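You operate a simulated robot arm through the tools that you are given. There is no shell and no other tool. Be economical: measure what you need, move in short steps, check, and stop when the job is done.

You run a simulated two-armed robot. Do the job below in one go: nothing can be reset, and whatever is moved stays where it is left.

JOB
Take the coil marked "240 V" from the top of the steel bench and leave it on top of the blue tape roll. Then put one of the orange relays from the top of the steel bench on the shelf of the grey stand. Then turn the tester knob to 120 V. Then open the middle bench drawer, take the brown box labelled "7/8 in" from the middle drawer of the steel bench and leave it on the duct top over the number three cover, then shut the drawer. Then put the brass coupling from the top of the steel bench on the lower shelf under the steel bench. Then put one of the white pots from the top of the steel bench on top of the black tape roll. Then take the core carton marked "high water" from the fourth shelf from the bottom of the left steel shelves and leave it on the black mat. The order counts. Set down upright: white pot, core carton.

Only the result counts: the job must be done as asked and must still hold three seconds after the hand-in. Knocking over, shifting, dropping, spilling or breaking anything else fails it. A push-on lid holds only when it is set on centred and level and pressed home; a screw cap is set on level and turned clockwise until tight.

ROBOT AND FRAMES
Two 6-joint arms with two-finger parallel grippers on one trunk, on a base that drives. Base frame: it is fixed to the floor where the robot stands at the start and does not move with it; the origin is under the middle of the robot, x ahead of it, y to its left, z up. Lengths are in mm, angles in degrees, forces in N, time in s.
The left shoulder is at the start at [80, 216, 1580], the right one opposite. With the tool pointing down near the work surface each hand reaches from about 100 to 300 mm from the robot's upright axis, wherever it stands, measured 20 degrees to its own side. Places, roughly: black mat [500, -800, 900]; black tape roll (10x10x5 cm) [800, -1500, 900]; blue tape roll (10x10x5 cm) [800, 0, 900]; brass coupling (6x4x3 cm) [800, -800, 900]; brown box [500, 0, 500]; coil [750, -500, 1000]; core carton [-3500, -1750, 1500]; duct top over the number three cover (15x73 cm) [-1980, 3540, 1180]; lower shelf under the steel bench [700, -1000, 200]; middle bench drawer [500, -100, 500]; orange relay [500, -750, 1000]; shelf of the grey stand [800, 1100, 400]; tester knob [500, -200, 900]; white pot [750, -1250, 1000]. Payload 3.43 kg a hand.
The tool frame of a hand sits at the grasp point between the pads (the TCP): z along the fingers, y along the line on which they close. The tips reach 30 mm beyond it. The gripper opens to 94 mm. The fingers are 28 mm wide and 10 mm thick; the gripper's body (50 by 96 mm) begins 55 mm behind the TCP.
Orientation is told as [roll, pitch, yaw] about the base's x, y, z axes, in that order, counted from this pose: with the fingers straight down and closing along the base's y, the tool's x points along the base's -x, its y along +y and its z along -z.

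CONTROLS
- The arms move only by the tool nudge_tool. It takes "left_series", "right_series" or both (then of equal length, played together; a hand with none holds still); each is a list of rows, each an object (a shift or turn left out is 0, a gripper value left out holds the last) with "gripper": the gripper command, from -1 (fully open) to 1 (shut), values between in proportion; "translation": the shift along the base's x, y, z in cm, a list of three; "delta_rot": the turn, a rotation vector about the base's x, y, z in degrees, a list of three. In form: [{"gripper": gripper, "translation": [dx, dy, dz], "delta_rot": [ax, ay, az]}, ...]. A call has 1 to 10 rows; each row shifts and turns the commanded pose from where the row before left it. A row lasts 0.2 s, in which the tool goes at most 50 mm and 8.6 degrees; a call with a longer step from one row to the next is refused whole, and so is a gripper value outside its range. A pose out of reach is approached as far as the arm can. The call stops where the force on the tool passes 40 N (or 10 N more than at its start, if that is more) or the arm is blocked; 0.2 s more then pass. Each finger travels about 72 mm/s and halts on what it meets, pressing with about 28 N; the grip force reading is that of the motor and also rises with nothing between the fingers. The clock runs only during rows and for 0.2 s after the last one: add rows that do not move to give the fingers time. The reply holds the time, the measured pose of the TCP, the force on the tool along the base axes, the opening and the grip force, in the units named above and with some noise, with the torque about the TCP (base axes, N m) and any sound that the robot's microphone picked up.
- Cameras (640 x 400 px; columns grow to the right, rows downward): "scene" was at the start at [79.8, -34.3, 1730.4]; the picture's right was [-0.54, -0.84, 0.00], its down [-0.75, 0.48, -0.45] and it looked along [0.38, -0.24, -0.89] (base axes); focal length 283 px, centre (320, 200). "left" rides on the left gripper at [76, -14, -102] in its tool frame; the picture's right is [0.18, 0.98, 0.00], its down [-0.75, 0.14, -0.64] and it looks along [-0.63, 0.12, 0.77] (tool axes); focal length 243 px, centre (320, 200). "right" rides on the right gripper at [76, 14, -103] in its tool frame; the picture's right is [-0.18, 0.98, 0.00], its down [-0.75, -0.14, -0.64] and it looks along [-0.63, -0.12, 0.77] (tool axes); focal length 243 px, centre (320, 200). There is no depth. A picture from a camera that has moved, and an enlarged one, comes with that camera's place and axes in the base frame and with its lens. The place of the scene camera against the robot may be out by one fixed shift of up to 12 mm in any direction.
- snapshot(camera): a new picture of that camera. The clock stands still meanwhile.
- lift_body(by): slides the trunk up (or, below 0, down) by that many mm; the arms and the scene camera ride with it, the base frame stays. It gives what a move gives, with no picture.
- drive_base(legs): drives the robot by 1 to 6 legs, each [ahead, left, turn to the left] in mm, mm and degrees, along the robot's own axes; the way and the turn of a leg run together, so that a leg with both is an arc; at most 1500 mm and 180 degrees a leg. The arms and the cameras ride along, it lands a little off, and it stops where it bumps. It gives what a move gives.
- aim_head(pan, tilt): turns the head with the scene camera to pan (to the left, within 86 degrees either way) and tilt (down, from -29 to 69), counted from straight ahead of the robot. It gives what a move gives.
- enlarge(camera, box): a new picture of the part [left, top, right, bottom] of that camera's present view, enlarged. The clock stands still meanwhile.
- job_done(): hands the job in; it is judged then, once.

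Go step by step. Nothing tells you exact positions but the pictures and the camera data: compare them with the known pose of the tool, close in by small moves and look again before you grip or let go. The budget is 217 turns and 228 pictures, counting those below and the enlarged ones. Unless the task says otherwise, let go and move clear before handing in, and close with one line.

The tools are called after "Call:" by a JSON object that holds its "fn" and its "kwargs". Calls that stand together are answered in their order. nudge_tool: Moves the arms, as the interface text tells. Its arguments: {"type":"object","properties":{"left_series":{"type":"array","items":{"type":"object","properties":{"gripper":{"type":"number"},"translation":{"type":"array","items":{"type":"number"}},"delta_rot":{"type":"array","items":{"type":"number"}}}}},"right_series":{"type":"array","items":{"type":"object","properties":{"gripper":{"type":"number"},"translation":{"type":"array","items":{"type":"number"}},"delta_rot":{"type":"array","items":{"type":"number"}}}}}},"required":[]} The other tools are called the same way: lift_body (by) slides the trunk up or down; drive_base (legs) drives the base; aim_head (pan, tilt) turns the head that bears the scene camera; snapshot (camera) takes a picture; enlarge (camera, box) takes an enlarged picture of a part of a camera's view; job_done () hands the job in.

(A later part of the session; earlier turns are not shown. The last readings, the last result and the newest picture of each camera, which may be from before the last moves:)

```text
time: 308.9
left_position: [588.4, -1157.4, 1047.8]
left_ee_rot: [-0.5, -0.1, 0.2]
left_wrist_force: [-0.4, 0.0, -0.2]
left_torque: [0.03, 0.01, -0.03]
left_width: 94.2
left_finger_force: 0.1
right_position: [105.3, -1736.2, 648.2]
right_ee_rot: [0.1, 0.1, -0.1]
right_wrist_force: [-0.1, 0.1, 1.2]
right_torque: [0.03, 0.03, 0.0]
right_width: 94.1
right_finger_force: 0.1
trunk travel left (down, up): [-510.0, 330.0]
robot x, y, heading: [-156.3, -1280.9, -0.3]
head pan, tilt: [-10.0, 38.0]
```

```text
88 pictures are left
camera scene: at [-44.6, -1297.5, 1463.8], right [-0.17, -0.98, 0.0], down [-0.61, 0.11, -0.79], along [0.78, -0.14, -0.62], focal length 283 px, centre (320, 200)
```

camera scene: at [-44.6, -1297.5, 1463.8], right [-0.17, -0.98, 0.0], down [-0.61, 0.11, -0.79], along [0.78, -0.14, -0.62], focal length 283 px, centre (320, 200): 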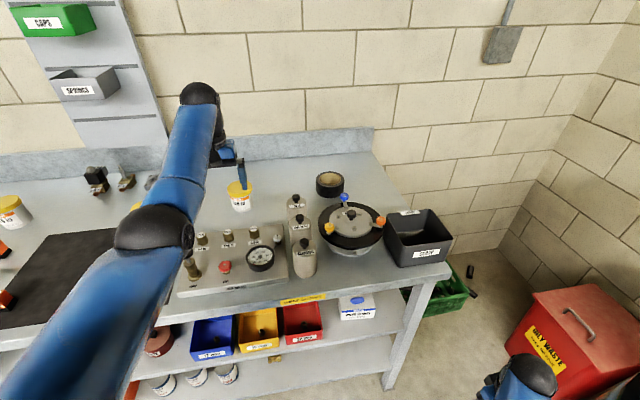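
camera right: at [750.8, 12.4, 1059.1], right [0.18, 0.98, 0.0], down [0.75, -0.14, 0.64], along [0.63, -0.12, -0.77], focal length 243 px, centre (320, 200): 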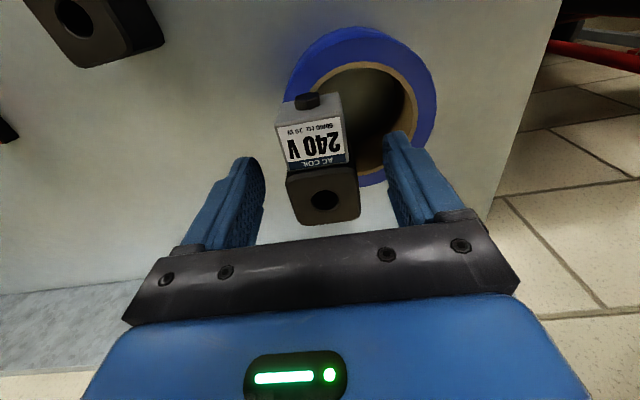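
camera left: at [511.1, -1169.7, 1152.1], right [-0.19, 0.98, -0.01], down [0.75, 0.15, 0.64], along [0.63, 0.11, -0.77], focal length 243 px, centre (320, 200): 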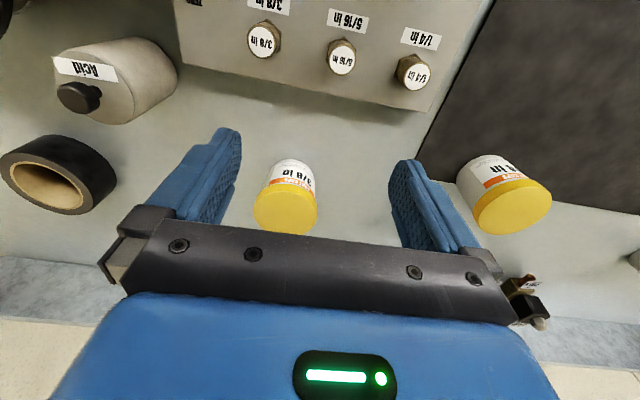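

The 3/8 pot stands alone at about (690,-1178), lid ~69 mm. I'll move over it.

Call:
{"fn": "drive_base", "kwargs": {"legs": [[100, -20, 0.3]]}}

Call:
{"fn": "snapshot", "kwargs": {"camera": "left"}}

```text
time: 310.1
left_position: [686.5, -1175.3, 1048.1]
left_ee_rot: [-0.5, -0.2, 0.5]
left_wrist_force: [1.4, -0.6, 0.5]
left_torque: [-0.04, -0.04, -0.04]
left_width: 94.0
left_finger_force: 0.0
right_position: [205.7, -1756.8, 648.4]
right_ee_rot: [0.0, 0.1, 0.0]
right_wrist_force: [-0.5, 0.3, 0.1]
right_torque: [0.02, -0.03, 0.02]
right_width: 94.0
right_finger_force: 0.0
trunk travel left (down, up): [-510.0, 330.0]
robot x, y, heading: [-57.7, -1305.2, 0.1]
head pan, tilt: [-10.0, 38.0]
```

```text
87 pictures are left
camera left: at [609.1, -1187.9, 1152.5], right [-0.19, 0.98, -0.01], down [0.75, 0.15, 0.64], along [0.63, 0.12, -0.77], focal length 243 px, centre (320, 200)
```

left: 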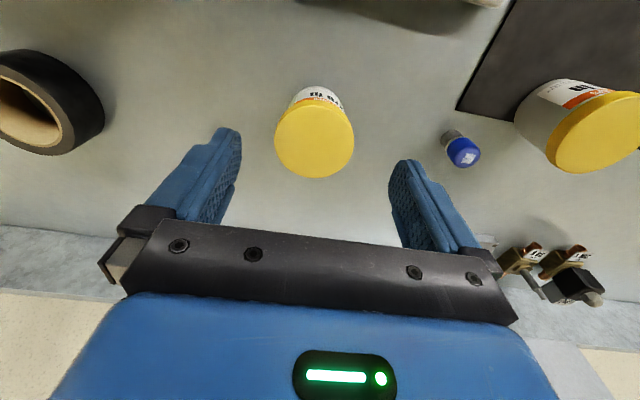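

Call:
{"fn": "drive_base", "kwargs": {"legs": [[30, 0, 0]]}}

Call:
{"fn": "nudge_tool", "kwargs": {"left_series": [{"translation": [0, 0, -3]}, {"translation": [0, 0, -2.5]}, {}]}}

Call:
{"fn": "snapshot", "kwargs": {"camera": "left"}}

```text
time: 310.9
left_position: [712.7, -1174.0, 1051.2]
left_ee_rot: [-0.4, -0.4, 0.4]
left_wrist_force: [0.0, 0.1, -0.3]
left_torque: [-0.02, -0.06, 0.0]
left_width: 94.0
left_finger_force: 0.1
right_position: [232.4, -1756.7, 649.1]
right_ee_rot: [0.1, 0.0, 0.0]
right_wrist_force: [-1.0, 0.3, 0.4]
right_torque: [-0.01, -0.02, 0.0]
right_width: 93.9
right_finger_force: 0.0
trunk travel left (down, up): [-510.0, 330.0]
robot x, y, heading: [-30.1, -1303.3, 0.1]
head pan, tilt: [-10.0, 38.0]
```

```text
time: 311.7
left_position: [716.2, -1176.1, 993.2]
left_ee_rot: [-0.5, -0.1, 0.4]
left_wrist_force: [0.2, 0.2, 0.0]
left_torque: [0.01, -0.02, -0.01]
left_width: 94.1
left_finger_force: 0.0
right_position: [233.8, -1756.2, 646.3]
right_ee_rot: [0.1, 0.2, 0.1]
right_wrist_force: [-0.5, -0.5, -0.2]
right_torque: [-0.02, 0.0, -0.04]
right_width: 93.9
right_finger_force: 0.0
trunk travel left (down, up): [-510.0, 330.0]
robot x, y, heading: [-25.4, -1302.0, 0.2]
head pan, tilt: [-10.0, 38.0]
```

```text
86 pictures are left
camera left: at [639.0, -1189.2, 1097.3], right [-0.19, 0.98, -0.01], down [0.75, 0.15, 0.64], along [0.63, 0.12, -0.77], focal length 243 px, centre (320, 200)
```

left: 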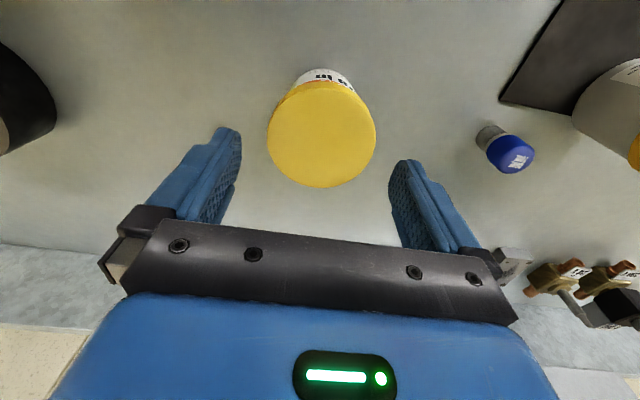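

Call:
{"fn": "nudge_tool", "kwargs": {"left_series": [{"translation": [-0.7, 0.1, -2]}, {"translation": [0, 0, -2]}, {}]}}

Call:
{"fn": "snapshot", "kwargs": {"camera": "left"}}

```text
time: 312.5
left_position: [708.8, -1173.2, 953.2]
left_ee_rot: [-0.4, -0.2, 0.4]
left_wrist_force: [0.4, 0.7, 0.1]
left_torque: [0.03, -0.02, 0.03]
left_width: 94.0
left_finger_force: 0.0
right_position: [234.4, -1756.0, 648.4]
right_ee_rot: [0.1, 0.2, 0.0]
right_wrist_force: [0.1, -0.9, 0.3]
right_torque: [0.01, 0.0, 0.01]
right_width: 93.7
right_finger_force: 0.1
trunk travel left (down, up): [-510.0, 330.0]
robot x, y, heading: [-30.4, -1298.3, -0.2]
head pan, tilt: [-10.0, 38.0]
```

```text
85 pictures are left
camera left: at [631.7, -1187.3, 1058.3], right [-0.19, 0.98, -0.01], down [0.75, 0.15, 0.64], along [0.63, 0.12, -0.77], focal length 243 px, centre (320, 200)
```

left: 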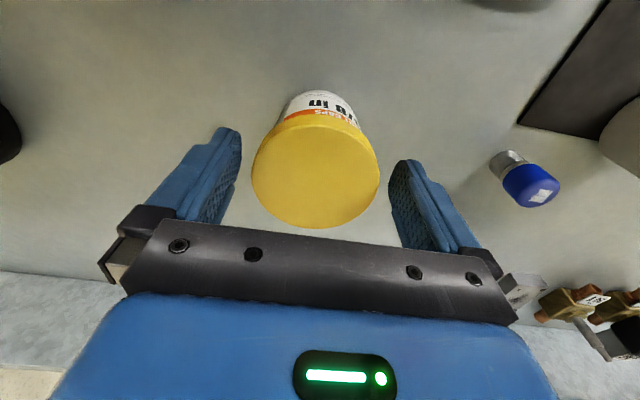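

Call:
{"fn": "nudge_tool", "kwargs": {"left_series": [{"translation": [0, -0.25, -1.4]}, {"translation": [0, 0, -1.4]}, {"gripper": -0.6}, {"gripper": 0}, {"gripper": 0.5}, {"gripper": 0.5}, {"gripper": 0.5}]}}

Call:
{"fn": "snapshot", "kwargs": {"camera": "left"}}

```text
time: 314.1
left_position: [709.2, -1176.5, 925.0]
left_ee_rot: [-0.5, -0.1, 0.4]
left_wrist_force: [0.1, 0.9, -0.2]
left_torque: [-0.02, 0.01, 0.02]
left_width: 77.4
left_finger_force: 28.2
right_position: [234.5, -1755.8, 646.1]
right_ee_rot: [0.1, 0.2, 0.0]
right_wrist_force: [-1.3, -1.0, 0.1]
right_torque: [0.03, -0.01, -0.01]
right_width: 93.8
right_finger_force: 0.0
trunk travel left (down, up): [-510.0, 330.0]
robot x, y, heading: [-28.8, -1302.9, 0.0]
head pan, tilt: [-10.0, 38.0]
```

```text
84 pictures are left
camera left: at [632.7, -1190.3, 1029.0], right [-0.19, 0.98, -0.01], down [0.75, 0.15, 0.64], along [0.63, 0.12, -0.77], focal length 243 px, centre (320, 200)
```

left: 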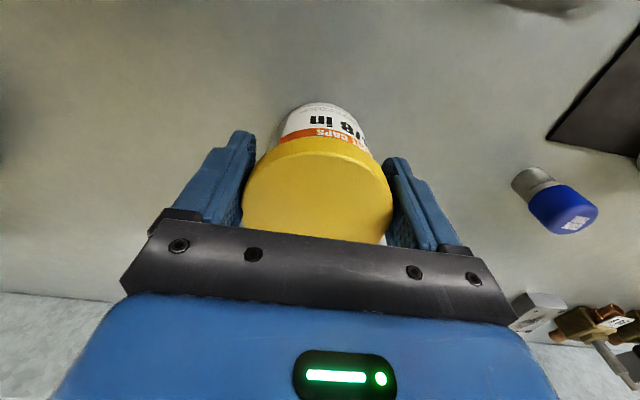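

Call:
{"fn": "nudge_tool", "kwargs": {"left_series": [{"gripper": 1}, {"translation": [0, 0, 1]}, {"translation": [0, 0, 3]}, {"translation": [0, 0, 4]}, {"translation": [0, 0, 4]}, {}]}}

Call:
{"fn": "drive_base", "kwargs": {"legs": [[-420, 0, 0], [0, -290, 0], [330, 0, 0]]}}

Call:
{"fn": "snapshot", "kwargs": {"camera": "left"}}

Call:
{"fn": "snapshot", "kwargs": {"camera": "scene"}}

```text
time: 315.5
left_position: [712.6, -1175.9, 1045.9]
left_ee_rot: [-0.5, -0.1, 0.4]
left_wrist_force: [0.1, -0.3, -1.9]
left_torque: [-0.03, 0.04, 0.0]
left_width: 77.5
left_finger_force: 28.4
right_position: [234.9, -1756.9, 645.3]
right_ee_rot: [0.1, 0.3, 0.1]
right_wrist_force: [-0.3, -0.3, -0.1]
right_torque: [0.02, 0.01, -0.03]
right_width: 94.1
right_finger_force: 0.1
trunk travel left (down, up): [-510.0, 330.0]
robot x, y, heading: [-30.6, -1301.6, 0.1]
head pan, tilt: [-10.0, 38.0]
```

```text
time: 321.4
left_position: [609.8, -1469.1, 1044.9]
left_ee_rot: [-0.5, -0.2, 0.4]
left_wrist_force: [-1.4, -0.3, -2.8]
left_torque: [0.04, 0.06, -0.03]
left_width: 77.2
left_finger_force: 27.9
right_position: [131.0, -2048.1, 648.5]
right_ee_rot: [0.1, 0.2, 0.1]
right_wrist_force: [0.7, -0.8, 0.4]
right_torque: [-0.02, -0.02, 0.0]
right_width: 94.1
right_finger_force: 0.1
trunk travel left (down, up): [-510.0, 330.0]
robot x, y, heading: [-126.3, -1594.8, 0.2]
head pan, tilt: [-10.0, 38.0]
```

```text
83 pictures are left
camera left: at [532.2, -1481.3, 1149.8], right [-0.19, 0.98, -0.01], down [0.75, 0.15, 0.64], along [0.63, 0.12, -0.77], focal length 243 px, centre (320, 200)
```

left: 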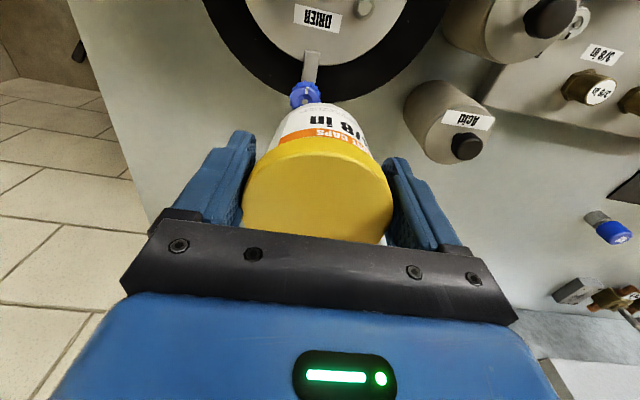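

```text
82 pictures are left
camera scene: at [-19.5, -1609.9, 1463.8], right [-0.17, -0.98, 0.0], down [-0.61, 0.11, -0.79], along [0.78, -0.14, -0.62], focal length 283 px, centre (320, 200)
```

scene: 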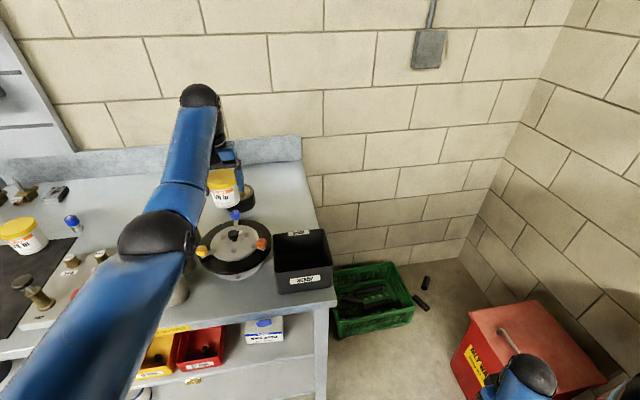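

Call:
{"fn": "drive_base", "kwargs": {"legs": [[90, 0, 0]]}}

Call:
{"fn": "snapshot", "kwargs": {"camera": "left"}}

Call:
{"fn": "enlarge", "kwargs": {"camera": "scene", "box": [160, 120, 320, 240]}}

```text
time: 322.5
left_position: [698.5, -1468.6, 1046.2]
left_ee_rot: [-0.5, -0.2, 0.3]
left_wrist_force: [-0.7, 0.7, -1.4]
left_torque: [-0.01, 0.03, 0.02]
left_width: 77.5
left_finger_force: 28.1
right_position: [219.9, -2050.3, 647.5]
right_ee_rot: [0.2, 0.1, -0.1]
right_wrist_force: [-0.2, 0.4, 0.1]
right_torque: [-0.01, -0.02, -0.01]
right_width: 94.0
right_finger_force: 0.1
trunk travel left (down, up): [-510.0, 330.0]
robot x, y, heading: [-41.7, -1594.8, 0.0]
head pan, tilt: [-10.0, 38.0]
```

```text
81 pictures are left
camera left: at [621.3, -1482.6, 1150.3], right [-0.19, 0.98, -0.01], down [0.75, 0.15, 0.64], along [0.63, 0.11, -0.77], focal length 243 px, centre (320, 200)
```

left: 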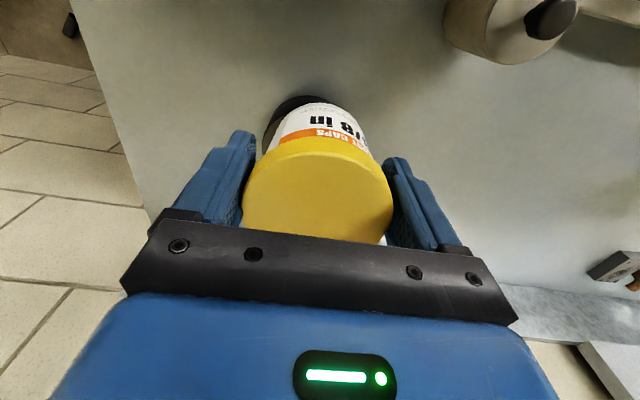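

```text
3.33 times, centred on (240, 180) of scene
camera zoom: at [69.3, -1610.2, 1463.9], right [-0.17, -0.98, 0.0], down [-0.61, 0.11, -0.79], along [0.78, -0.14, -0.61], focal length 942 px, centre (587, 267)
```

zoom: 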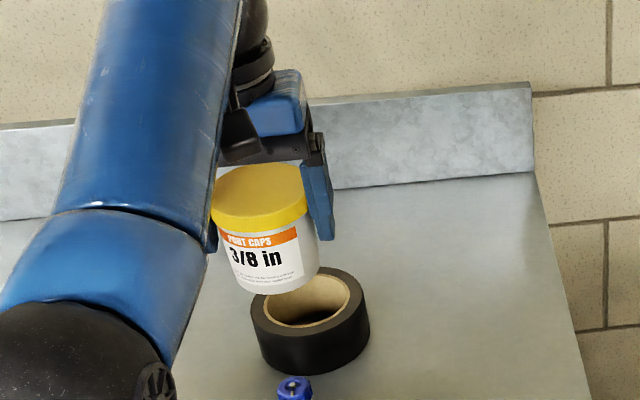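

The black roll centre is about (748,-1474), hole ~77 mm versus pot base ~69 mm, so I'll set the pot 28 mm off-centre toward the robot with its centre of mass over the ring. Lowering part way to look.

Call:
{"fn": "nudge_tool", "kwargs": {"left_series": [{"translation": [2.1, -0.45, -1]}, {"translation": [0, 0, -2]}, {"translation": [0, 0, -2]}, {}]}}

Call:
{"fn": "snapshot", "kwargs": {"camera": "left"}}

Call:
{"fn": "enlarge", "kwargs": {"camera": "scene", "box": [160, 120, 320, 240]}}

```text
time: 323.5
left_position: [712.9, -1472.9, 994.5]
left_ee_rot: [-0.5, -0.2, 0.4]
left_wrist_force: [0.6, 0.3, -1.8]
left_torque: [0.02, 0.04, 0.01]
left_width: 77.2
left_finger_force: 27.8
left hand out of reach, approached as far as the arm can: row 1
right_position: [220.8, -2050.0, 647.5]
right_ee_rot: [0.1, 0.2, -0.1]
right_wrist_force: [-0.2, 0.4, 0.2]
right_torque: [0.0, 0.02, -0.06]
right_width: 94.0
right_finger_force: 0.1
trunk travel left (down, up): [-510.0, 330.0]
robot x, y, heading: [-39.7, -1593.0, -0.2]
head pan, tilt: [-10.0, 38.0]
```

```text
79 pictures are left
camera left: at [634.7, -1486.2, 1099.1], right [-0.19, 0.98, -0.01], down [0.75, 0.15, 0.64], along [0.63, 0.11, -0.77], focal length 243 px, centre (320, 200)
```

left: 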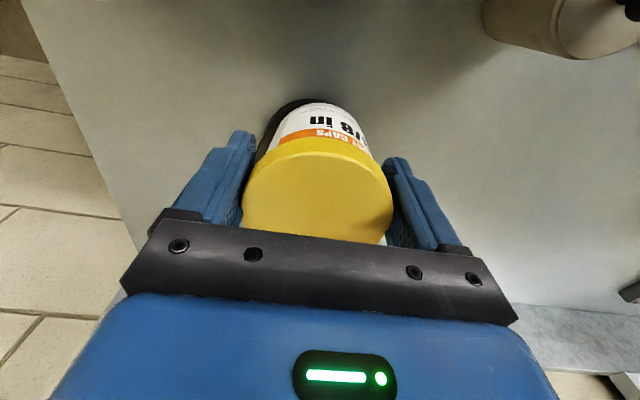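

```text
3.33 times, centred on (240, 180) of scene
camera zoom: at [69.8, -1610.3, 1463.8], right [-0.17, -0.98, 0.0], down [-0.61, 0.11, -0.79], along [0.78, -0.14, -0.62], focal length 942 px, centre (587, 267)
```

zoom: 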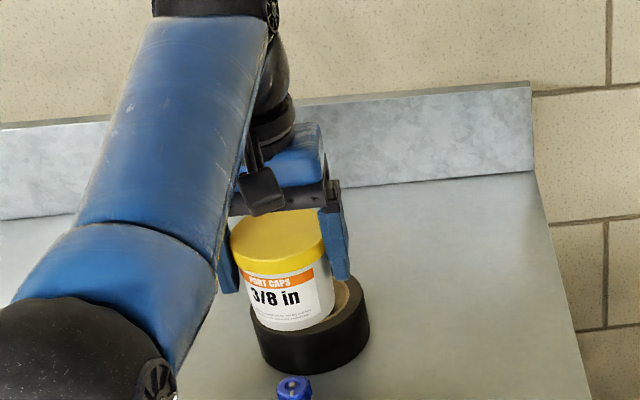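

Call:
{"fn": "nudge_tool", "kwargs": {"left_series": [{"translation": [0, -0.8, 0]}, {"translation": [0, 0, -0.8]}, {}]}}

Call:
{"fn": "enlarge", "kwargs": {"camera": "scene", "box": [200, 160, 280, 220]}}

Call:
{"fn": "snapshot", "kwargs": {"camera": "left"}}

```text
time: 324.3
left_position: [713.6, -1481.0, 986.8]
left_ee_rot: [-0.5, -0.1, 0.3]
left_wrist_force: [-1.0, -0.4, -2.0]
left_torque: [0.0, 0.02, 0.02]
left_width: 77.7
left_finger_force: 28.6
right_position: [219.8, -2048.6, 646.0]
right_ee_rot: [0.0, 0.2, -0.1]
right_wrist_force: [-0.1, -0.3, -0.9]
right_torque: [-0.02, 0.05, 0.0]
right_width: 93.8
right_finger_force: 0.1
trunk travel left (down, up): [-510.0, 330.0]
robot x, y, heading: [-43.6, -1599.6, -0.1]
head pan, tilt: [-10.0, 38.0]
```

```text
6.67 times, centred on (240, 190) of scene
camera zoom: at [71.1, -1610.0, 1463.7], right [-0.17, -0.98, 0.0], down [-0.61, 0.11, -0.79], along [0.78, -0.14, -0.62], focal length 1885 px, centre (853, 267)
```

zoom: 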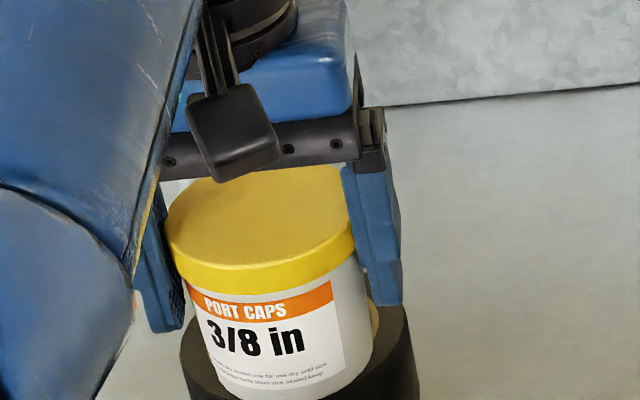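

```text
76 pictures are left
camera left: at [636.2, -1494.4, 1090.6], right [-0.19, 0.98, -0.01], down [0.75, 0.15, 0.64], along [0.63, 0.12, -0.77], focal length 243 px, centre (320, 200)
```

left: 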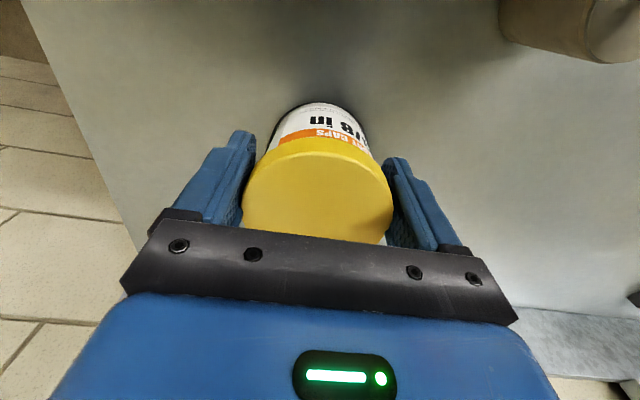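

Call:
{"fn": "nudge_tool", "kwargs": {"left_series": [{"translation": [-0.8, -0.1, 0]}, {"translation": [0, 0, -0.5]}, {"translation": [0, 0, -0.4]}, {"translation": [0, 0, -0.4]}, {"translation": [0, 0, -0.4]}]}}

Call:
{"fn": "snapshot", "kwargs": {"camera": "scene"}}

Call:
{"fn": "snapshot", "kwargs": {"camera": "left"}}

```text
time: 325.5
left_position: [705.3, -1481.5, 972.8]
left_ee_rot: [-0.5, -0.4, 0.3]
left_wrist_force: [1.2, 0.7, 9.4]
left_torque: [-0.1, -0.2, 0.03]
left_width: 77.3
left_finger_force: 27.8
right_position: [219.4, -2048.8, 646.6]
right_ee_rot: [0.2, 0.1, 0.0]
right_wrist_force: [0.1, 0.0, 1.3]
right_torque: [0.03, -0.01, 0.04]
right_width: 94.4
right_finger_force: 0.1
trunk travel left (down, up): [-510.0, 330.0]
robot x, y, heading: [-39.6, -1593.9, -0.0]
head pan, tilt: [-10.0, 38.0]
```

```text
75 pictures are left
camera scene: at [69.3, -1610.3, 1464.0], right [-0.17, -0.98, 0.0], down [-0.61, 0.11, -0.79], along [0.78, -0.14, -0.62], focal length 283 px, centre (320, 200)
```

scene: 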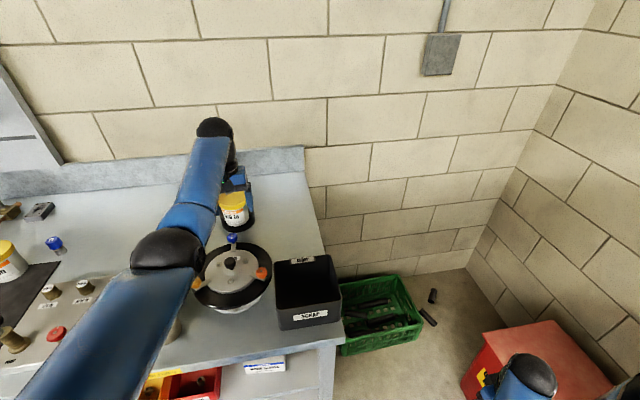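

```text
74 pictures are left
camera left: at [627.4, -1495.5, 1076.2], right [-0.19, 0.98, -0.01], down [0.75, 0.15, 0.65], along [0.64, 0.12, -0.76], focal length 243 px, centre (320, 200)
```

left: 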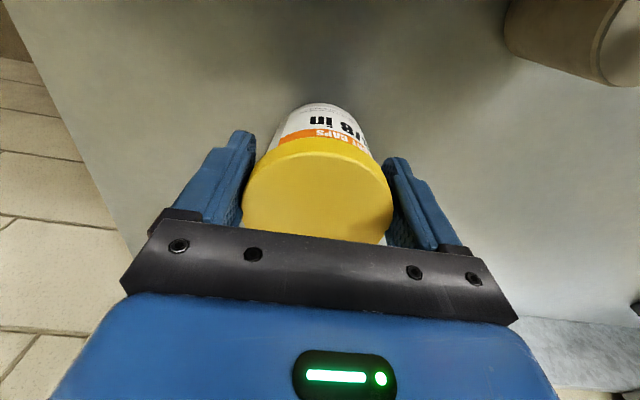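

Call:
{"fn": "enlarge", "kwargs": {"camera": "scene", "box": [200, 170, 280, 240]}}

```text
5.71 times, centred on (240, 205) of scene
camera zoom: at [69.3, -1610.3, 1464.0], right [-0.17, -0.98, 0.0], down [-0.61, 0.11, -0.79], along [0.78, -0.14, -0.62], focal length 1616 px, centre (777, 171)
```

zoom: 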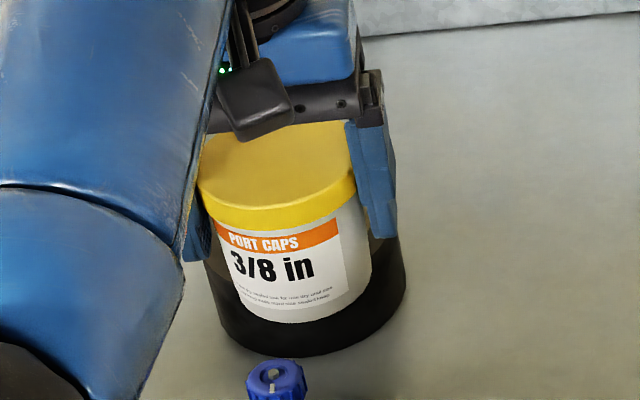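

Contact was felt, but the roll's centre appears ~42 mm ahead; I'll lift a little, shift 13 mm forward and set down again.

Call:
{"fn": "nudge_tool", "kwargs": {"left_series": [{"translation": [0, 0, 1]}, {"translation": [1.3, -0.3, 0]}, {}]}}

Call:
{"fn": "nudge_tool", "kwargs": {"left_series": [{"translation": [0, 0, -0.5]}, {"translation": [0, 0, -0.4]}, {"translation": [0, 0, -0.2]}, {}]}}

Call:
{"fn": "enlarge", "kwargs": {"camera": "scene", "box": [200, 170, 280, 240]}}

```text
time: 326.3
left_position: [711.9, -1484.5, 980.0]
left_ee_rot: [-0.5, 0.0, 0.3]
left_wrist_force: [-0.5, -0.7, -2.0]
left_torque: [0.02, 0.05, 0.02]
left_width: 77.2
left_finger_force: 27.8
left hand out of reach, approached as far as the arm can: row 2
right_position: [221.1, -2049.5, 646.9]
right_ee_rot: [0.1, 0.2, -0.1]
right_wrist_force: [-1.3, 0.5, 0.5]
right_torque: [0.02, -0.01, 0.0]
right_width: 94.0
right_finger_force: 0.0
trunk travel left (down, up): [-510.0, 330.0]
robot x, y, heading: [-39.9, -1595.7, 0.1]
head pan, tilt: [-10.0, 38.0]
```

```text
time: 327.3
left_position: [710.3, -1484.1, 972.0]
left_ee_rot: [-0.5, -0.5, 0.2]
left_wrist_force: [4.1, -0.2, 14.0]
left_torque: [-0.06, -0.39, 0.05]
left_width: 77.1
left_finger_force: 27.5
right_position: [218.8, -2050.6, 646.4]
right_ee_rot: [0.1, 0.1, -0.1]
right_wrist_force: [-0.6, 0.7, -0.2]
right_torque: [0.01, 0.02, -0.01]
right_width: 93.8
right_finger_force: 0.1
trunk travel left (down, up): [-510.0, 330.0]
robot x, y, heading: [-46.1, -1595.1, -0.1]
head pan, tilt: [-10.0, 38.0]
```

```text
5.71 times, centred on (240, 205) of scene
camera zoom: at [68.7, -1610.5, 1464.1], right [-0.17, -0.98, 0.0], down [-0.61, 0.11, -0.79], along [0.78, -0.14, -0.61], focal length 1616 px, centre (777, 171)
```

zoom: 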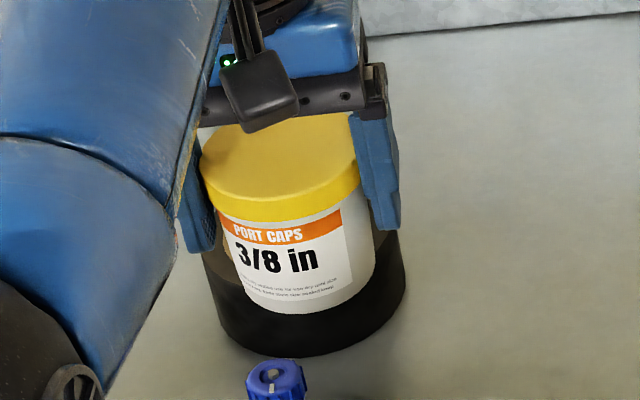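

Now about 35 mm off-centre with the centre of mass well within the ring support. Releasing.

Call:
{"fn": "nudge_tool", "kwargs": {"left_series": [{"translation": [0, 0, 0.2]}, {"gripper": 0.0}, {"gripper": -0.8}, {"gripper": -1}, {"gripper": -1}, {}]}}

Call:
{"fn": "enlarge", "kwargs": {"camera": "scene", "box": [200, 170, 280, 240]}}

Call:
{"fn": "snapshot", "kwargs": {"camera": "left"}}

```text
time: 328.7
left_position: [710.8, -1484.4, 970.7]
left_ee_rot: [-0.4, 0.0, 0.4]
left_wrist_force: [0.5, 0.0, 0.1]
left_torque: [0.04, -0.01, -0.03]
left_width: 94.3
left_finger_force: 0.1
right_position: [220.2, -2048.9, 645.7]
right_ee_rot: [0.1, 0.1, -0.2]
right_wrist_force: [-0.3, -0.4, -0.2]
right_torque: [-0.02, -0.01, -0.03]
right_width: 94.1
right_finger_force: 0.0
trunk travel left (down, up): [-510.0, 330.0]
robot x, y, heading: [-41.2, -1593.0, 0.2]
head pan, tilt: [-10.0, 38.0]
```

```text
5.71 times, centred on (240, 205) of scene
camera zoom: at [70.5, -1610.2, 1463.7], right [-0.17, -0.98, 0.0], down [-0.61, 0.11, -0.79], along [0.78, -0.14, -0.62], focal length 1616 px, centre (777, 171)
```

zoom: 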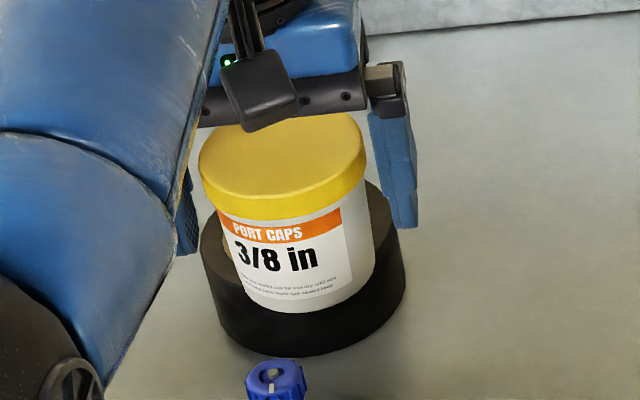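

```text
70 pictures are left
camera left: at [634.6, -1497.2, 1075.2], right [-0.19, 0.98, -0.01], down [0.75, 0.15, 0.64], along [0.63, 0.12, -0.77], focal length 243 px, centre (320, 200)
```

left: 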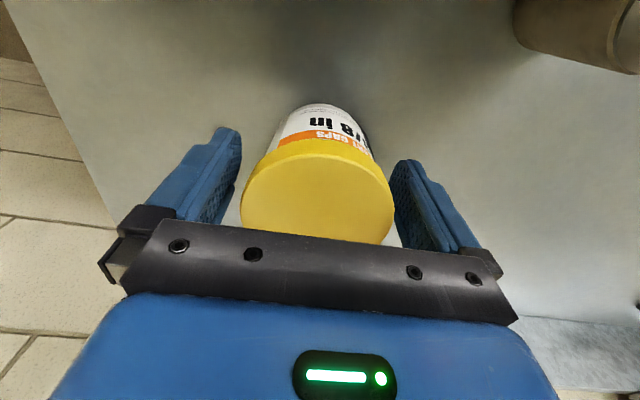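

The pot stands upright on the roll. Lifting straight away and backing off.

Call:
{"fn": "nudge_tool", "kwargs": {"left_series": [{"translation": [0, 0, 1.5]}, {"translation": [0, 0, 3]}, {"translation": [0, 0, 4]}, {}]}}

Call:
{"fn": "drive_base", "kwargs": {"legs": [[-500, 0, 0]]}}

Call:
{"fn": "enlarge", "kwargs": {"camera": "scene", "box": [180, 60, 380, 220]}}

```text
time: 329.7
left_position: [712.7, -1480.5, 1054.2]
left_ee_rot: [-0.5, -0.1, 0.3]
left_wrist_force: [-0.5, 0.3, -0.3]
left_torque: [-0.01, 0.03, -0.02]
left_width: 93.9
left_finger_force: 0.0
right_position: [219.7, -2049.1, 647.0]
right_ee_rot: [0.1, 0.1, -0.1]
right_wrist_force: [-0.1, -0.2, -1.2]
right_torque: [0.02, -0.01, 0.0]
right_width: 93.7
right_finger_force: 0.0
trunk travel left (down, up): [-510.0, 330.0]
robot x, y, heading: [-41.7, -1592.2, 0.0]
head pan, tilt: [-10.0, 38.0]
```

```text
time: 332.7
left_position: [211.2, -1479.6, 1054.2]
left_ee_rot: [-0.4, -0.3, 0.4]
left_wrist_force: [-0.6, 0.4, 0.5]
left_torque: [0.01, 0.0, 0.0]
left_width: 93.8
left_finger_force: 0.0
right_position: [-277.9, -2049.6, 647.6]
right_ee_rot: [0.1, 0.2, 0.0]
right_wrist_force: [-0.3, 0.4, 0.1]
right_torque: [-0.01, -0.01, 0.01]
right_width: 93.9
right_finger_force: 0.1
trunk travel left (down, up): [-510.0, 330.0]
robot x, y, heading: [-538.9, -1595.4, 0.1]
head pan, tilt: [-10.0, 38.0]
```

```text
2.50 times, centred on (280, 140) of scene
camera zoom: at [-428.7, -1610.0, 1463.6], right [-0.17, -0.98, 0.0], down [-0.61, 0.11, -0.79], along [0.78, -0.14, -0.62], focal length 707 px, centre (420, 350)
```

zoom: 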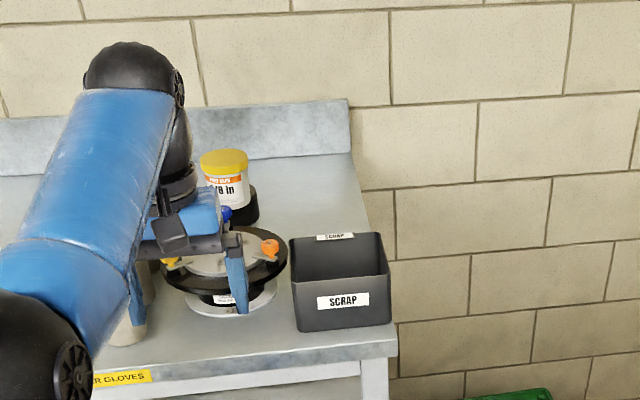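

Pot is safely placed. Last item: the "high water" core carton on the left steel shelves. Driving there and looking.

Call:
{"fn": "drive_base", "kwargs": {"legs": [[-700, 0, 0], [0, 0, 180], [900, 0, 0]]}}

Call:
{"fn": "aim_head", "kwargs": {"pan": 0, "tilt": 8}}

Call:
{"fn": "snapshot", "kwargs": {"camera": "scene"}}

```text
time: 348.1
left_position: [-2894.4, -1643.2, 1055.1]
left_ee_rot: [-0.6, -0.1, 177.7]
left_wrist_force: [0.0, 0.3, -0.6]
left_torque: [0.02, 0.0, 0.03]
left_width: 94.0
left_finger_force: 0.0
right_position: [-2379.4, -1098.2, 647.0]
right_ee_rot: [0.1, 0.1, 177.3]
right_wrist_force: [-0.6, 0.2, -0.5]
right_torque: [-0.02, -0.02, 0.0]
right_width: 94.0
right_finger_force: 0.1
trunk travel left (down, up): [-510.0, 330.0]
robot x, y, heading: [-2139.7, -1563.5, 177.4]
head pan, tilt: [-10.0, 38.0]
```

```text
time: 349.1
left_position: [-2894.9, -1643.4, 1054.3]
left_ee_rot: [-0.5, -0.2, 177.8]
left_wrist_force: [-0.5, -0.2, 0.0]
left_torque: [-0.03, -0.03, 0.0]
left_width: 94.0
left_finger_force: 0.1
right_position: [-2379.6, -1098.1, 647.4]
right_ee_rot: [0.2, 0.2, 177.3]
right_wrist_force: [-0.7, 0.0, -0.2]
right_torque: [0.0, 0.01, 0.04]
right_width: 93.8
right_finger_force: 0.1
trunk travel left (down, up): [-510.0, 330.0]
robot x, y, heading: [-2139.3, -1563.8, 177.3]
head pan, tilt: [0.0, 8.0]
```

```text
68 pictures are left
camera scene: at [-2265.0, -1558.1, 1511.6], right [0.05, 1.0, 0.0], down [0.14, -0.01, -0.99], along [-0.99, 0.05, -0.14], focal length 283 px, centre (320, 200)
```

scene: 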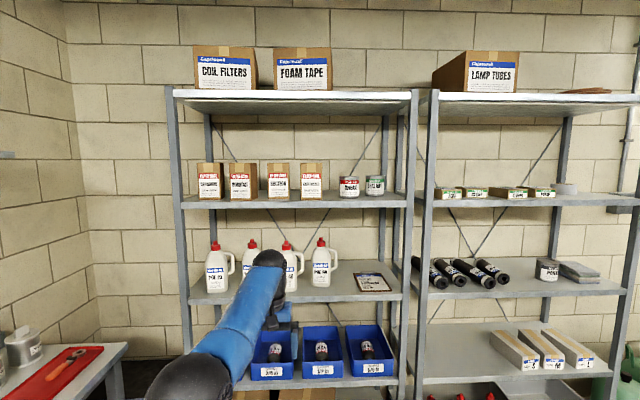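

Call:
{"fn": "enlarge", "kwargs": {"camera": "scene", "box": [170, 140, 410, 220]}}

Call:
{"fn": "enlarge", "kwargs": {"camera": "scene", "box": [185, 150, 335, 215]}}

```text
2.67 times, centred on (290, 180) of scene
camera zoom: at [-2265.0, -1558.1, 1511.6], right [0.05, 1.0, 0.0], down [0.14, -0.01, -0.99], along [-0.99, 0.05, -0.14], focal length 754 px, centre (400, 253)
```

zoom: 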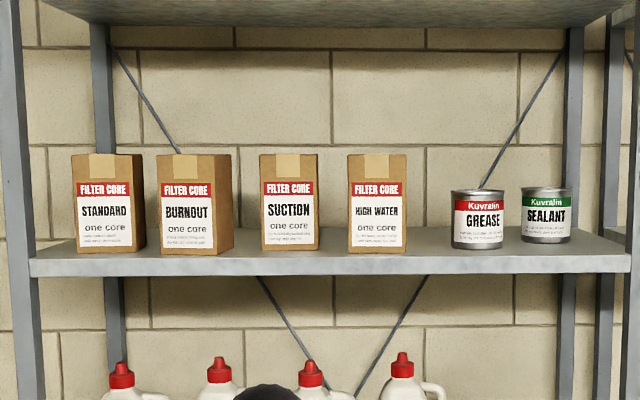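

```text
4.27 times, centred on (260, 182) of scene
camera zoom: at [-2265.0, -1558.1, 1511.6], right [0.05, 1.0, 0.0], down [0.14, -0.01, -0.99], along [-0.99, 0.05, -0.14], focal length 1206 px, centre (576, 275)
```

zoom: 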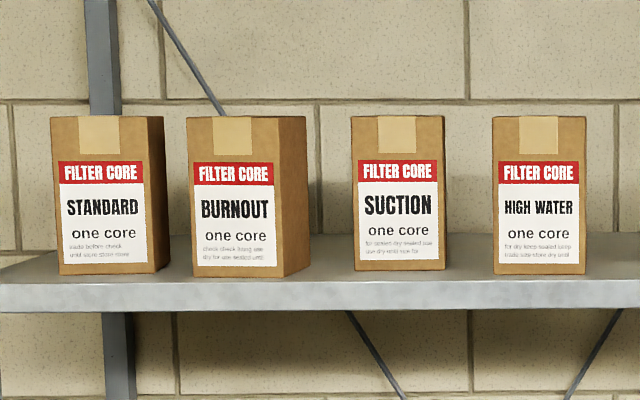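

HIGH WATER is the rightmost of the four cartons (shelf ≈1355 high, carton ≈147 tall). I'll raise the trunk, square up, and pitch the left hand forward 60° to grip it from the front.

Call:
{"fn": "drive_base", "kwargs": {"legs": [[0, -115, 2.6]]}}

Call:
{"fn": "lift_body", "kwargs": {"by": 300}}

Call:
{"fn": "nudge_tool", "kwargs": {"left_series": [{"delta_rot": [0, 8, 0], "translation": [1, 0, 1]}, {"delta_rot": [0, 8, 0], "translation": [1, 0, 1]}, {"delta_rot": [0, 8, 0], "translation": [1, 0, 1]}, {"delta_rot": [0, 8, 0], "translation": [0, 0, 1]}, {"delta_rot": [0, 8, 0], "translation": [0, 0, 1]}, {"delta_rot": [0, 8, 0], "translation": [0, 0, 1]}, {"delta_rot": [0, 8, 0], "translation": [0, 0, 1]}, {"delta_rot": [0, 4, 0], "translation": [0, 0, 1]}, {}]}}

Call:
{"fn": "snapshot", "kwargs": {"camera": "left"}}

Call:
{"fn": "snapshot", "kwargs": {"camera": "scene"}}

```text
time: 350.3
left_position: [-2889.0, -1561.5, 1053.6]
left_ee_rot: [-0.5, -0.3, -179.7]
left_wrist_force: [0.0, 0.2, 0.4]
left_torque: [0.01, -0.03, -0.01]
left_width: 93.7
left_finger_force: 0.0
right_position: [-2398.0, -992.9, 647.1]
right_ee_rot: [0.0, 0.2, 179.8]
right_wrist_force: [-1.3, -0.5, 0.0]
right_torque: [0.0, -0.01, -0.01]
right_width: 93.9
right_finger_force: 0.0
trunk travel left (down, up): [-510.0, 330.0]
robot x, y, heading: [-2133.4, -1449.3, 179.9]
head pan, tilt: [0.0, 8.0]
```

```text
time: 353.3
left_position: [-2888.0, -1560.8, 1355.0]
left_ee_rot: [-0.6, -0.2, -179.7]
left_wrist_force: [0.1, 0.5, -0.3]
left_torque: [-0.01, 0.02, 0.0]
left_width: 94.1
left_finger_force: 0.1
right_position: [-2396.4, -993.4, 947.3]
right_ee_rot: [0.1, 0.2, 179.9]
right_wrist_force: [0.9, 0.8, -0.6]
right_torque: [-0.02, 0.0, 0.0]
right_width: 94.2
right_finger_force: 0.0
trunk travel left (down, up): [-810.0, 30.0]
robot x, y, heading: [-2134.5, -1447.4, 179.9]
head pan, tilt: [0.0, 8.0]
```

```text
time: 355.3
left_position: [-2872.1, -1558.5, 1431.1]
left_ee_rot: [-1.0, -60.3, -179.4]
left_wrist_force: [0.7, -0.2, 0.3]
left_torque: [0.05, 0.02, 0.01]
left_width: 94.2
left_finger_force: 0.0
left hand out of reach, approached as far as the arm can: row 1, 2
right_position: [-2397.4, -993.1, 945.9]
right_ee_rot: [0.2, 0.2, 179.9]
right_wrist_force: [0.7, 0.1, -0.3]
right_torque: [-0.03, 0.01, -0.01]
right_width: 94.2
right_finger_force: 0.0
trunk travel left (down, up): [-810.0, 30.0]
robot x, y, heading: [-2136.2, -1449.2, 180.3]
head pan, tilt: [0.0, 8.0]
```

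```text
65 pictures are left
camera left: at [-2746.0, -1543.9, 1418.2], right [0.09, -0.98, -0.17], down [0.18, -0.15, 0.97], along [-0.98, -0.11, 0.17], focal length 243 px, centre (320, 200)
```

left: 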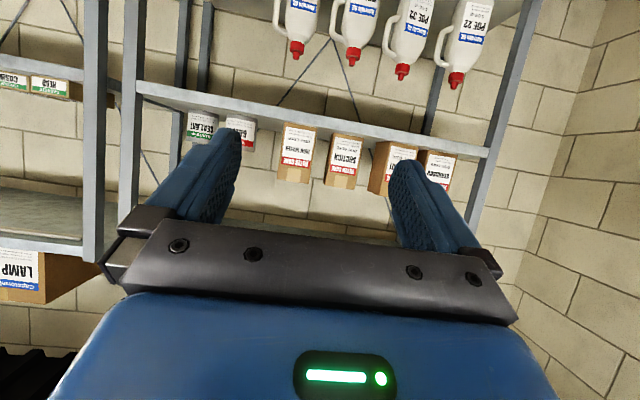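

```text
64 pictures are left
camera scene: at [-2262.4, -1447.6, 1811.6], right [0.0, 1.0, 0.0], down [0.14, 0.0, -0.99], along [-0.99, 0.0, -0.14], focal length 283 px, centre (320, 200)
```

scene: 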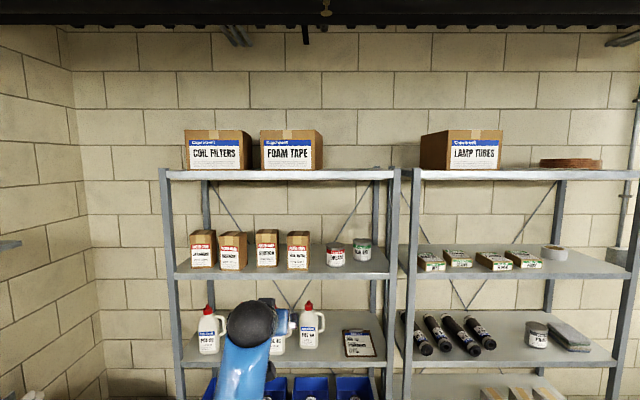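

Call:
{"fn": "drive_base", "kwargs": {"legs": [[300, -22, 0]]}}

Call:
{"fn": "snapshot", "kwargs": {"camera": "left"}}

Call:
{"fn": "snapshot", "kwargs": {"camera": "scene"}}

```text
time: 357.4
left_position: [-3166.3, -1531.2, 1434.1]
left_ee_rot: [-1.0, -60.3, -179.7]
left_wrist_force: [0.1, 0.2, -0.2]
left_torque: [0.02, 0.01, 0.0]
left_width: 93.9
left_finger_force: 0.1
right_position: [-2691.0, -968.8, 947.4]
right_ee_rot: [0.1, 0.1, 179.5]
right_wrist_force: [0.5, 0.9, 0.4]
right_torque: [-0.02, -0.01, 0.02]
right_width: 94.1
right_finger_force: 0.0
trunk travel left (down, up): [-810.0, 30.0]
robot x, y, heading: [-2435.3, -1426.8, 179.7]
head pan, tilt: [0.0, 8.0]
```

```text
63 pictures are left
camera left: at [-3040.6, -1517.9, 1419.9], right [0.08, -0.98, -0.17], down [0.18, -0.15, 0.97], along [-0.98, -0.11, 0.17], focal length 243 px, centre (320, 200)
```

left: 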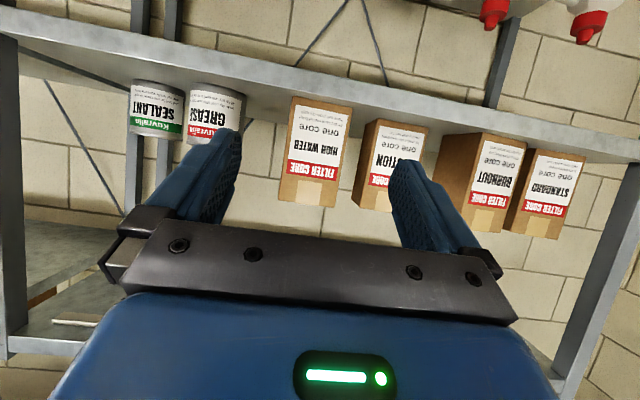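

```text
62 pictures are left
camera scene: at [-2555.5, -1424.1, 1812.0], right [0.01, 1.0, 0.0], down [0.14, 0.0, -0.99], along [-0.99, 0.01, -0.14], focal length 283 px, centre (320, 200)
```

scene: 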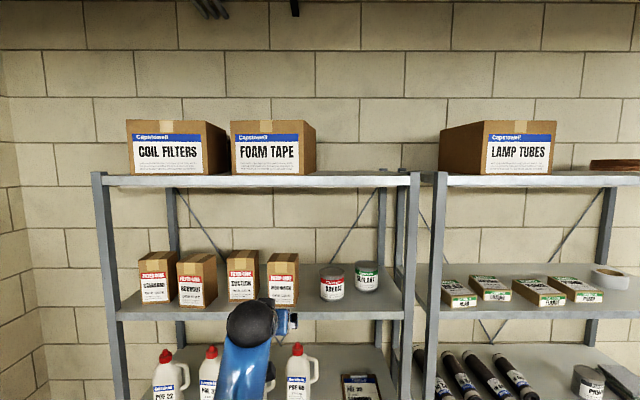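

The carton measures ~80 mm wide, front face near x≈-3400, centre y≈-1538. Driving in to just in front of it.

Call:
{"fn": "drive_base", "kwargs": {"legs": [[160, 7, 0.3]]}}

Call:
{"fn": "snapshot", "kwargs": {"camera": "left"}}

```text
time: 358.8
left_position: [-3321.1, -1542.9, 1433.3]
left_ee_rot: [-1.0, -60.3, -179.4]
left_wrist_force: [0.5, -1.1, 0.7]
left_torque: [-0.03, 0.01, 0.0]
left_width: 94.0
left_finger_force: 0.1
right_position: [-2848.4, -976.7, 946.5]
right_ee_rot: [0.0, 0.0, 179.9]
right_wrist_force: [-0.4, -0.3, -0.8]
right_torque: [-0.03, -0.01, 0.01]
right_width: 94.1
right_finger_force: 0.0
trunk travel left (down, up): [-810.0, 30.0]
robot x, y, heading: [-2587.6, -1427.8, 179.9]
head pan, tilt: [0.0, 8.0]
```

```text
61 pictures are left
camera left: at [-3194.5, -1527.9, 1420.6], right [0.09, -0.98, -0.17], down [0.19, -0.15, 0.97], along [-0.98, -0.12, 0.17], focal length 243 px, centre (320, 200)
```

left: 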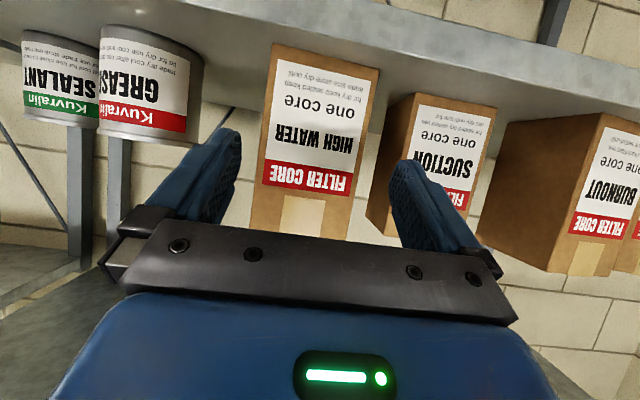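

Well centred (≈2 mm). I'll advance with the arm in small steps.

Call:
{"fn": "nudge_tool", "kwargs": {"left_series": [{"translation": [-1.5, 0.15, 0]}, {"translation": [-1.5, 0, 0]}, {}]}}

Call:
{"fn": "snapshot", "kwargs": {"camera": "left"}}

```text
time: 359.6
left_position: [-3355.6, -1542.2, 1430.6]
left_ee_rot: [-1.0, -60.2, -179.4]
left_wrist_force: [0.5, -0.2, 0.6]
left_torque: [0.01, 0.01, -0.01]
left_width: 94.1
left_finger_force: 0.0
right_position: [-2851.0, -977.2, 946.5]
right_ee_rot: [0.1, 0.3, 179.9]
right_wrist_force: [1.3, -0.2, 0.2]
right_torque: [-0.01, 0.0, 0.02]
right_width: 94.0
right_finger_force: 0.1
trunk travel left (down, up): [-810.0, 30.0]
robot x, y, heading: [-2587.5, -1432.3, 180.0]
head pan, tilt: [0.0, 8.0]
```

```text
60 pictures are left
camera left: at [-3229.2, -1526.7, 1418.1], right [0.09, -0.98, -0.17], down [0.18, -0.15, 0.97], along [-0.98, -0.12, 0.17], focal length 243 px, centre (320, 200)
```

left: 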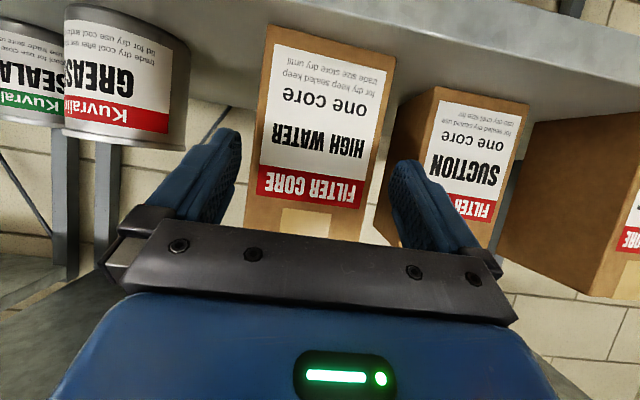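

Call:
{"fn": "nudge_tool", "kwargs": {"left_series": [{"translation": [-1.5, -0.1, 0]}, {"translation": [-1.5, 0, 0]}, {}]}}

Call:
{"fn": "snapshot", "kwargs": {"camera": "left"}}

```text
time: 360.4
left_position: [-3385.0, -1542.8, 1430.8]
left_ee_rot: [-1.0, -60.3, -179.3]
left_wrist_force: [-0.3, -0.5, 0.0]
left_torque: [0.01, 0.0, -0.04]
left_width: 93.8
left_finger_force: 0.0
right_position: [-2852.7, -977.6, 946.9]
right_ee_rot: [0.1, 0.2, 179.8]
right_wrist_force: [-0.5, 0.4, 0.6]
right_torque: [0.01, 0.0, 0.02]
right_width: 94.2
right_finger_force: 0.0
trunk travel left (down, up): [-810.0, 30.0]
robot x, y, heading: [-2592.4, -1431.5, 180.4]
head pan, tilt: [0.0, 8.0]
```

```text
59 pictures are left
camera left: at [-3259.5, -1526.9, 1417.8], right [0.09, -0.98, -0.17], down [0.18, -0.15, 0.97], along [-0.98, -0.12, 0.17], focal length 243 px, centre (320, 200)
```

left: 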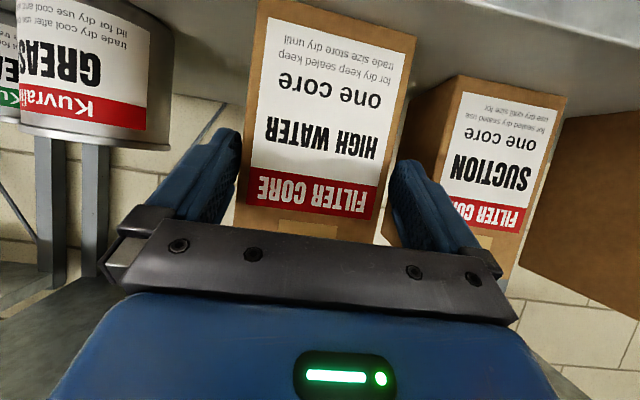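

Call:
{"fn": "nudge_tool", "kwargs": {"left_series": [{"translation": [-0.8, -0.12, 0]}, {"translation": [-1, 0, 0]}, {"translation": [-1, 0, 0]}, {"translation": [-1, 0, 0]}, {}]}}

Call:
{"fn": "snapshot", "kwargs": {"camera": "left"}}

```text
time: 361.6
left_position: [-3424.7, -1543.2, 1432.1]
left_ee_rot: [-0.9, -60.2, -179.5]
left_wrist_force: [0.7, 1.1, 0.9]
left_torque: [-0.01, -0.01, -0.02]
left_width: 94.0
left_finger_force: 0.0
right_position: [-2851.1, -977.4, 945.8]
right_ee_rot: [0.0, 0.3, 179.9]
right_wrist_force: [0.3, -0.5, -0.4]
right_torque: [0.0, 0.0, 0.0]
right_width: 94.0
right_finger_force: 0.0
trunk travel left (down, up): [-810.0, 30.0]
robot x, y, heading: [-2590.7, -1431.1, 180.1]
head pan, tilt: [0.0, 8.0]
```

```text
58 pictures are left
camera left: at [-3297.5, -1528.3, 1418.2], right [0.09, -0.98, -0.17], down [0.18, -0.15, 0.97], along [-0.98, -0.12, 0.17], focal length 243 px, centre (320, 200)
```

left: 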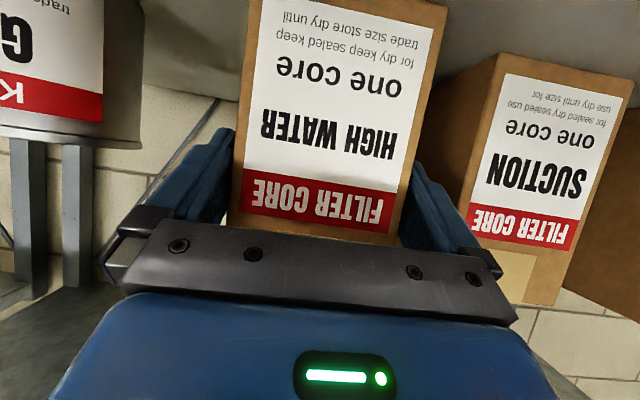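

Call:
{"fn": "nudge_tool", "kwargs": {"left_series": [{"gripper": -0.8}, {"gripper": -0.4}, {"gripper": 0.2}, {"gripper": 1}, {"gripper": 1}, {}]}}

Call:
{"fn": "nudge_tool", "kwargs": {"left_series": [{"translation": [0, 0, 1]}, {"translation": [0, 0, 1.5]}, {}]}}

Call:
{"fn": "snapshot", "kwargs": {"camera": "left"}}

```text
time: 363.0
left_position: [-3423.3, -1542.1, 1431.8]
left_ee_rot: [-0.9, -60.2, -179.4]
left_wrist_force: [1.0, -0.2, 0.4]
left_torque: [-0.12, -0.02, 0.03]
left_width: 92.5
left_finger_force: 28.5
right_position: [-2851.2, -976.3, 946.4]
right_ee_rot: [0.1, 0.1, 179.9]
right_wrist_force: [-0.2, 0.8, 0.4]
right_torque: [0.01, 0.01, -0.04]
right_width: 94.0
right_finger_force: 0.0
trunk travel left (down, up): [-810.0, 30.0]
robot x, y, heading: [-2589.6, -1431.5, 180.1]
head pan, tilt: [0.0, 8.0]
```

```text
time: 363.8
left_position: [-3424.6, -1543.0, 1456.5]
left_ee_rot: [-1.0, -60.0, -179.4]
left_wrist_force: [-1.1, -0.7, -4.4]
left_torque: [-0.05, -0.21, 0.05]
left_width: 92.7
left_finger_force: 27.8
right_position: [-2851.0, -976.4, 946.8]
right_ee_rot: [0.0, 0.2, 179.9]
right_wrist_force: [0.2, 0.8, -0.1]
right_torque: [0.02, 0.05, 0.0]
right_width: 94.0
right_finger_force: 0.1
trunk travel left (down, up): [-810.0, 30.0]
robot x, y, heading: [-2588.2, -1433.2, 180.1]
head pan, tilt: [0.0, 8.0]
```

```text
57 pictures are left
camera left: at [-3298.3, -1528.9, 1442.3], right [0.09, -0.98, -0.17], down [0.18, -0.15, 0.97], along [-0.98, -0.12, 0.16], focal length 243 px, centre (320, 200)
```

left: 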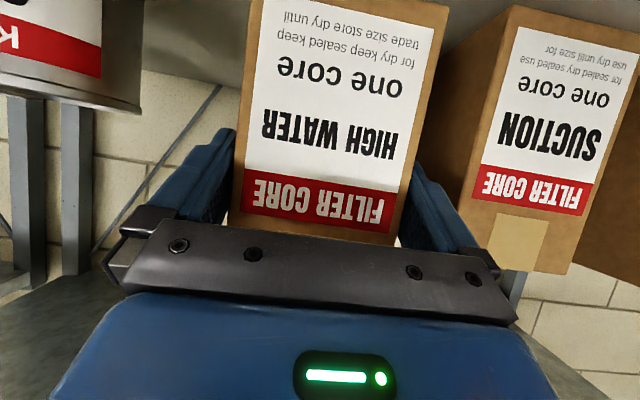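

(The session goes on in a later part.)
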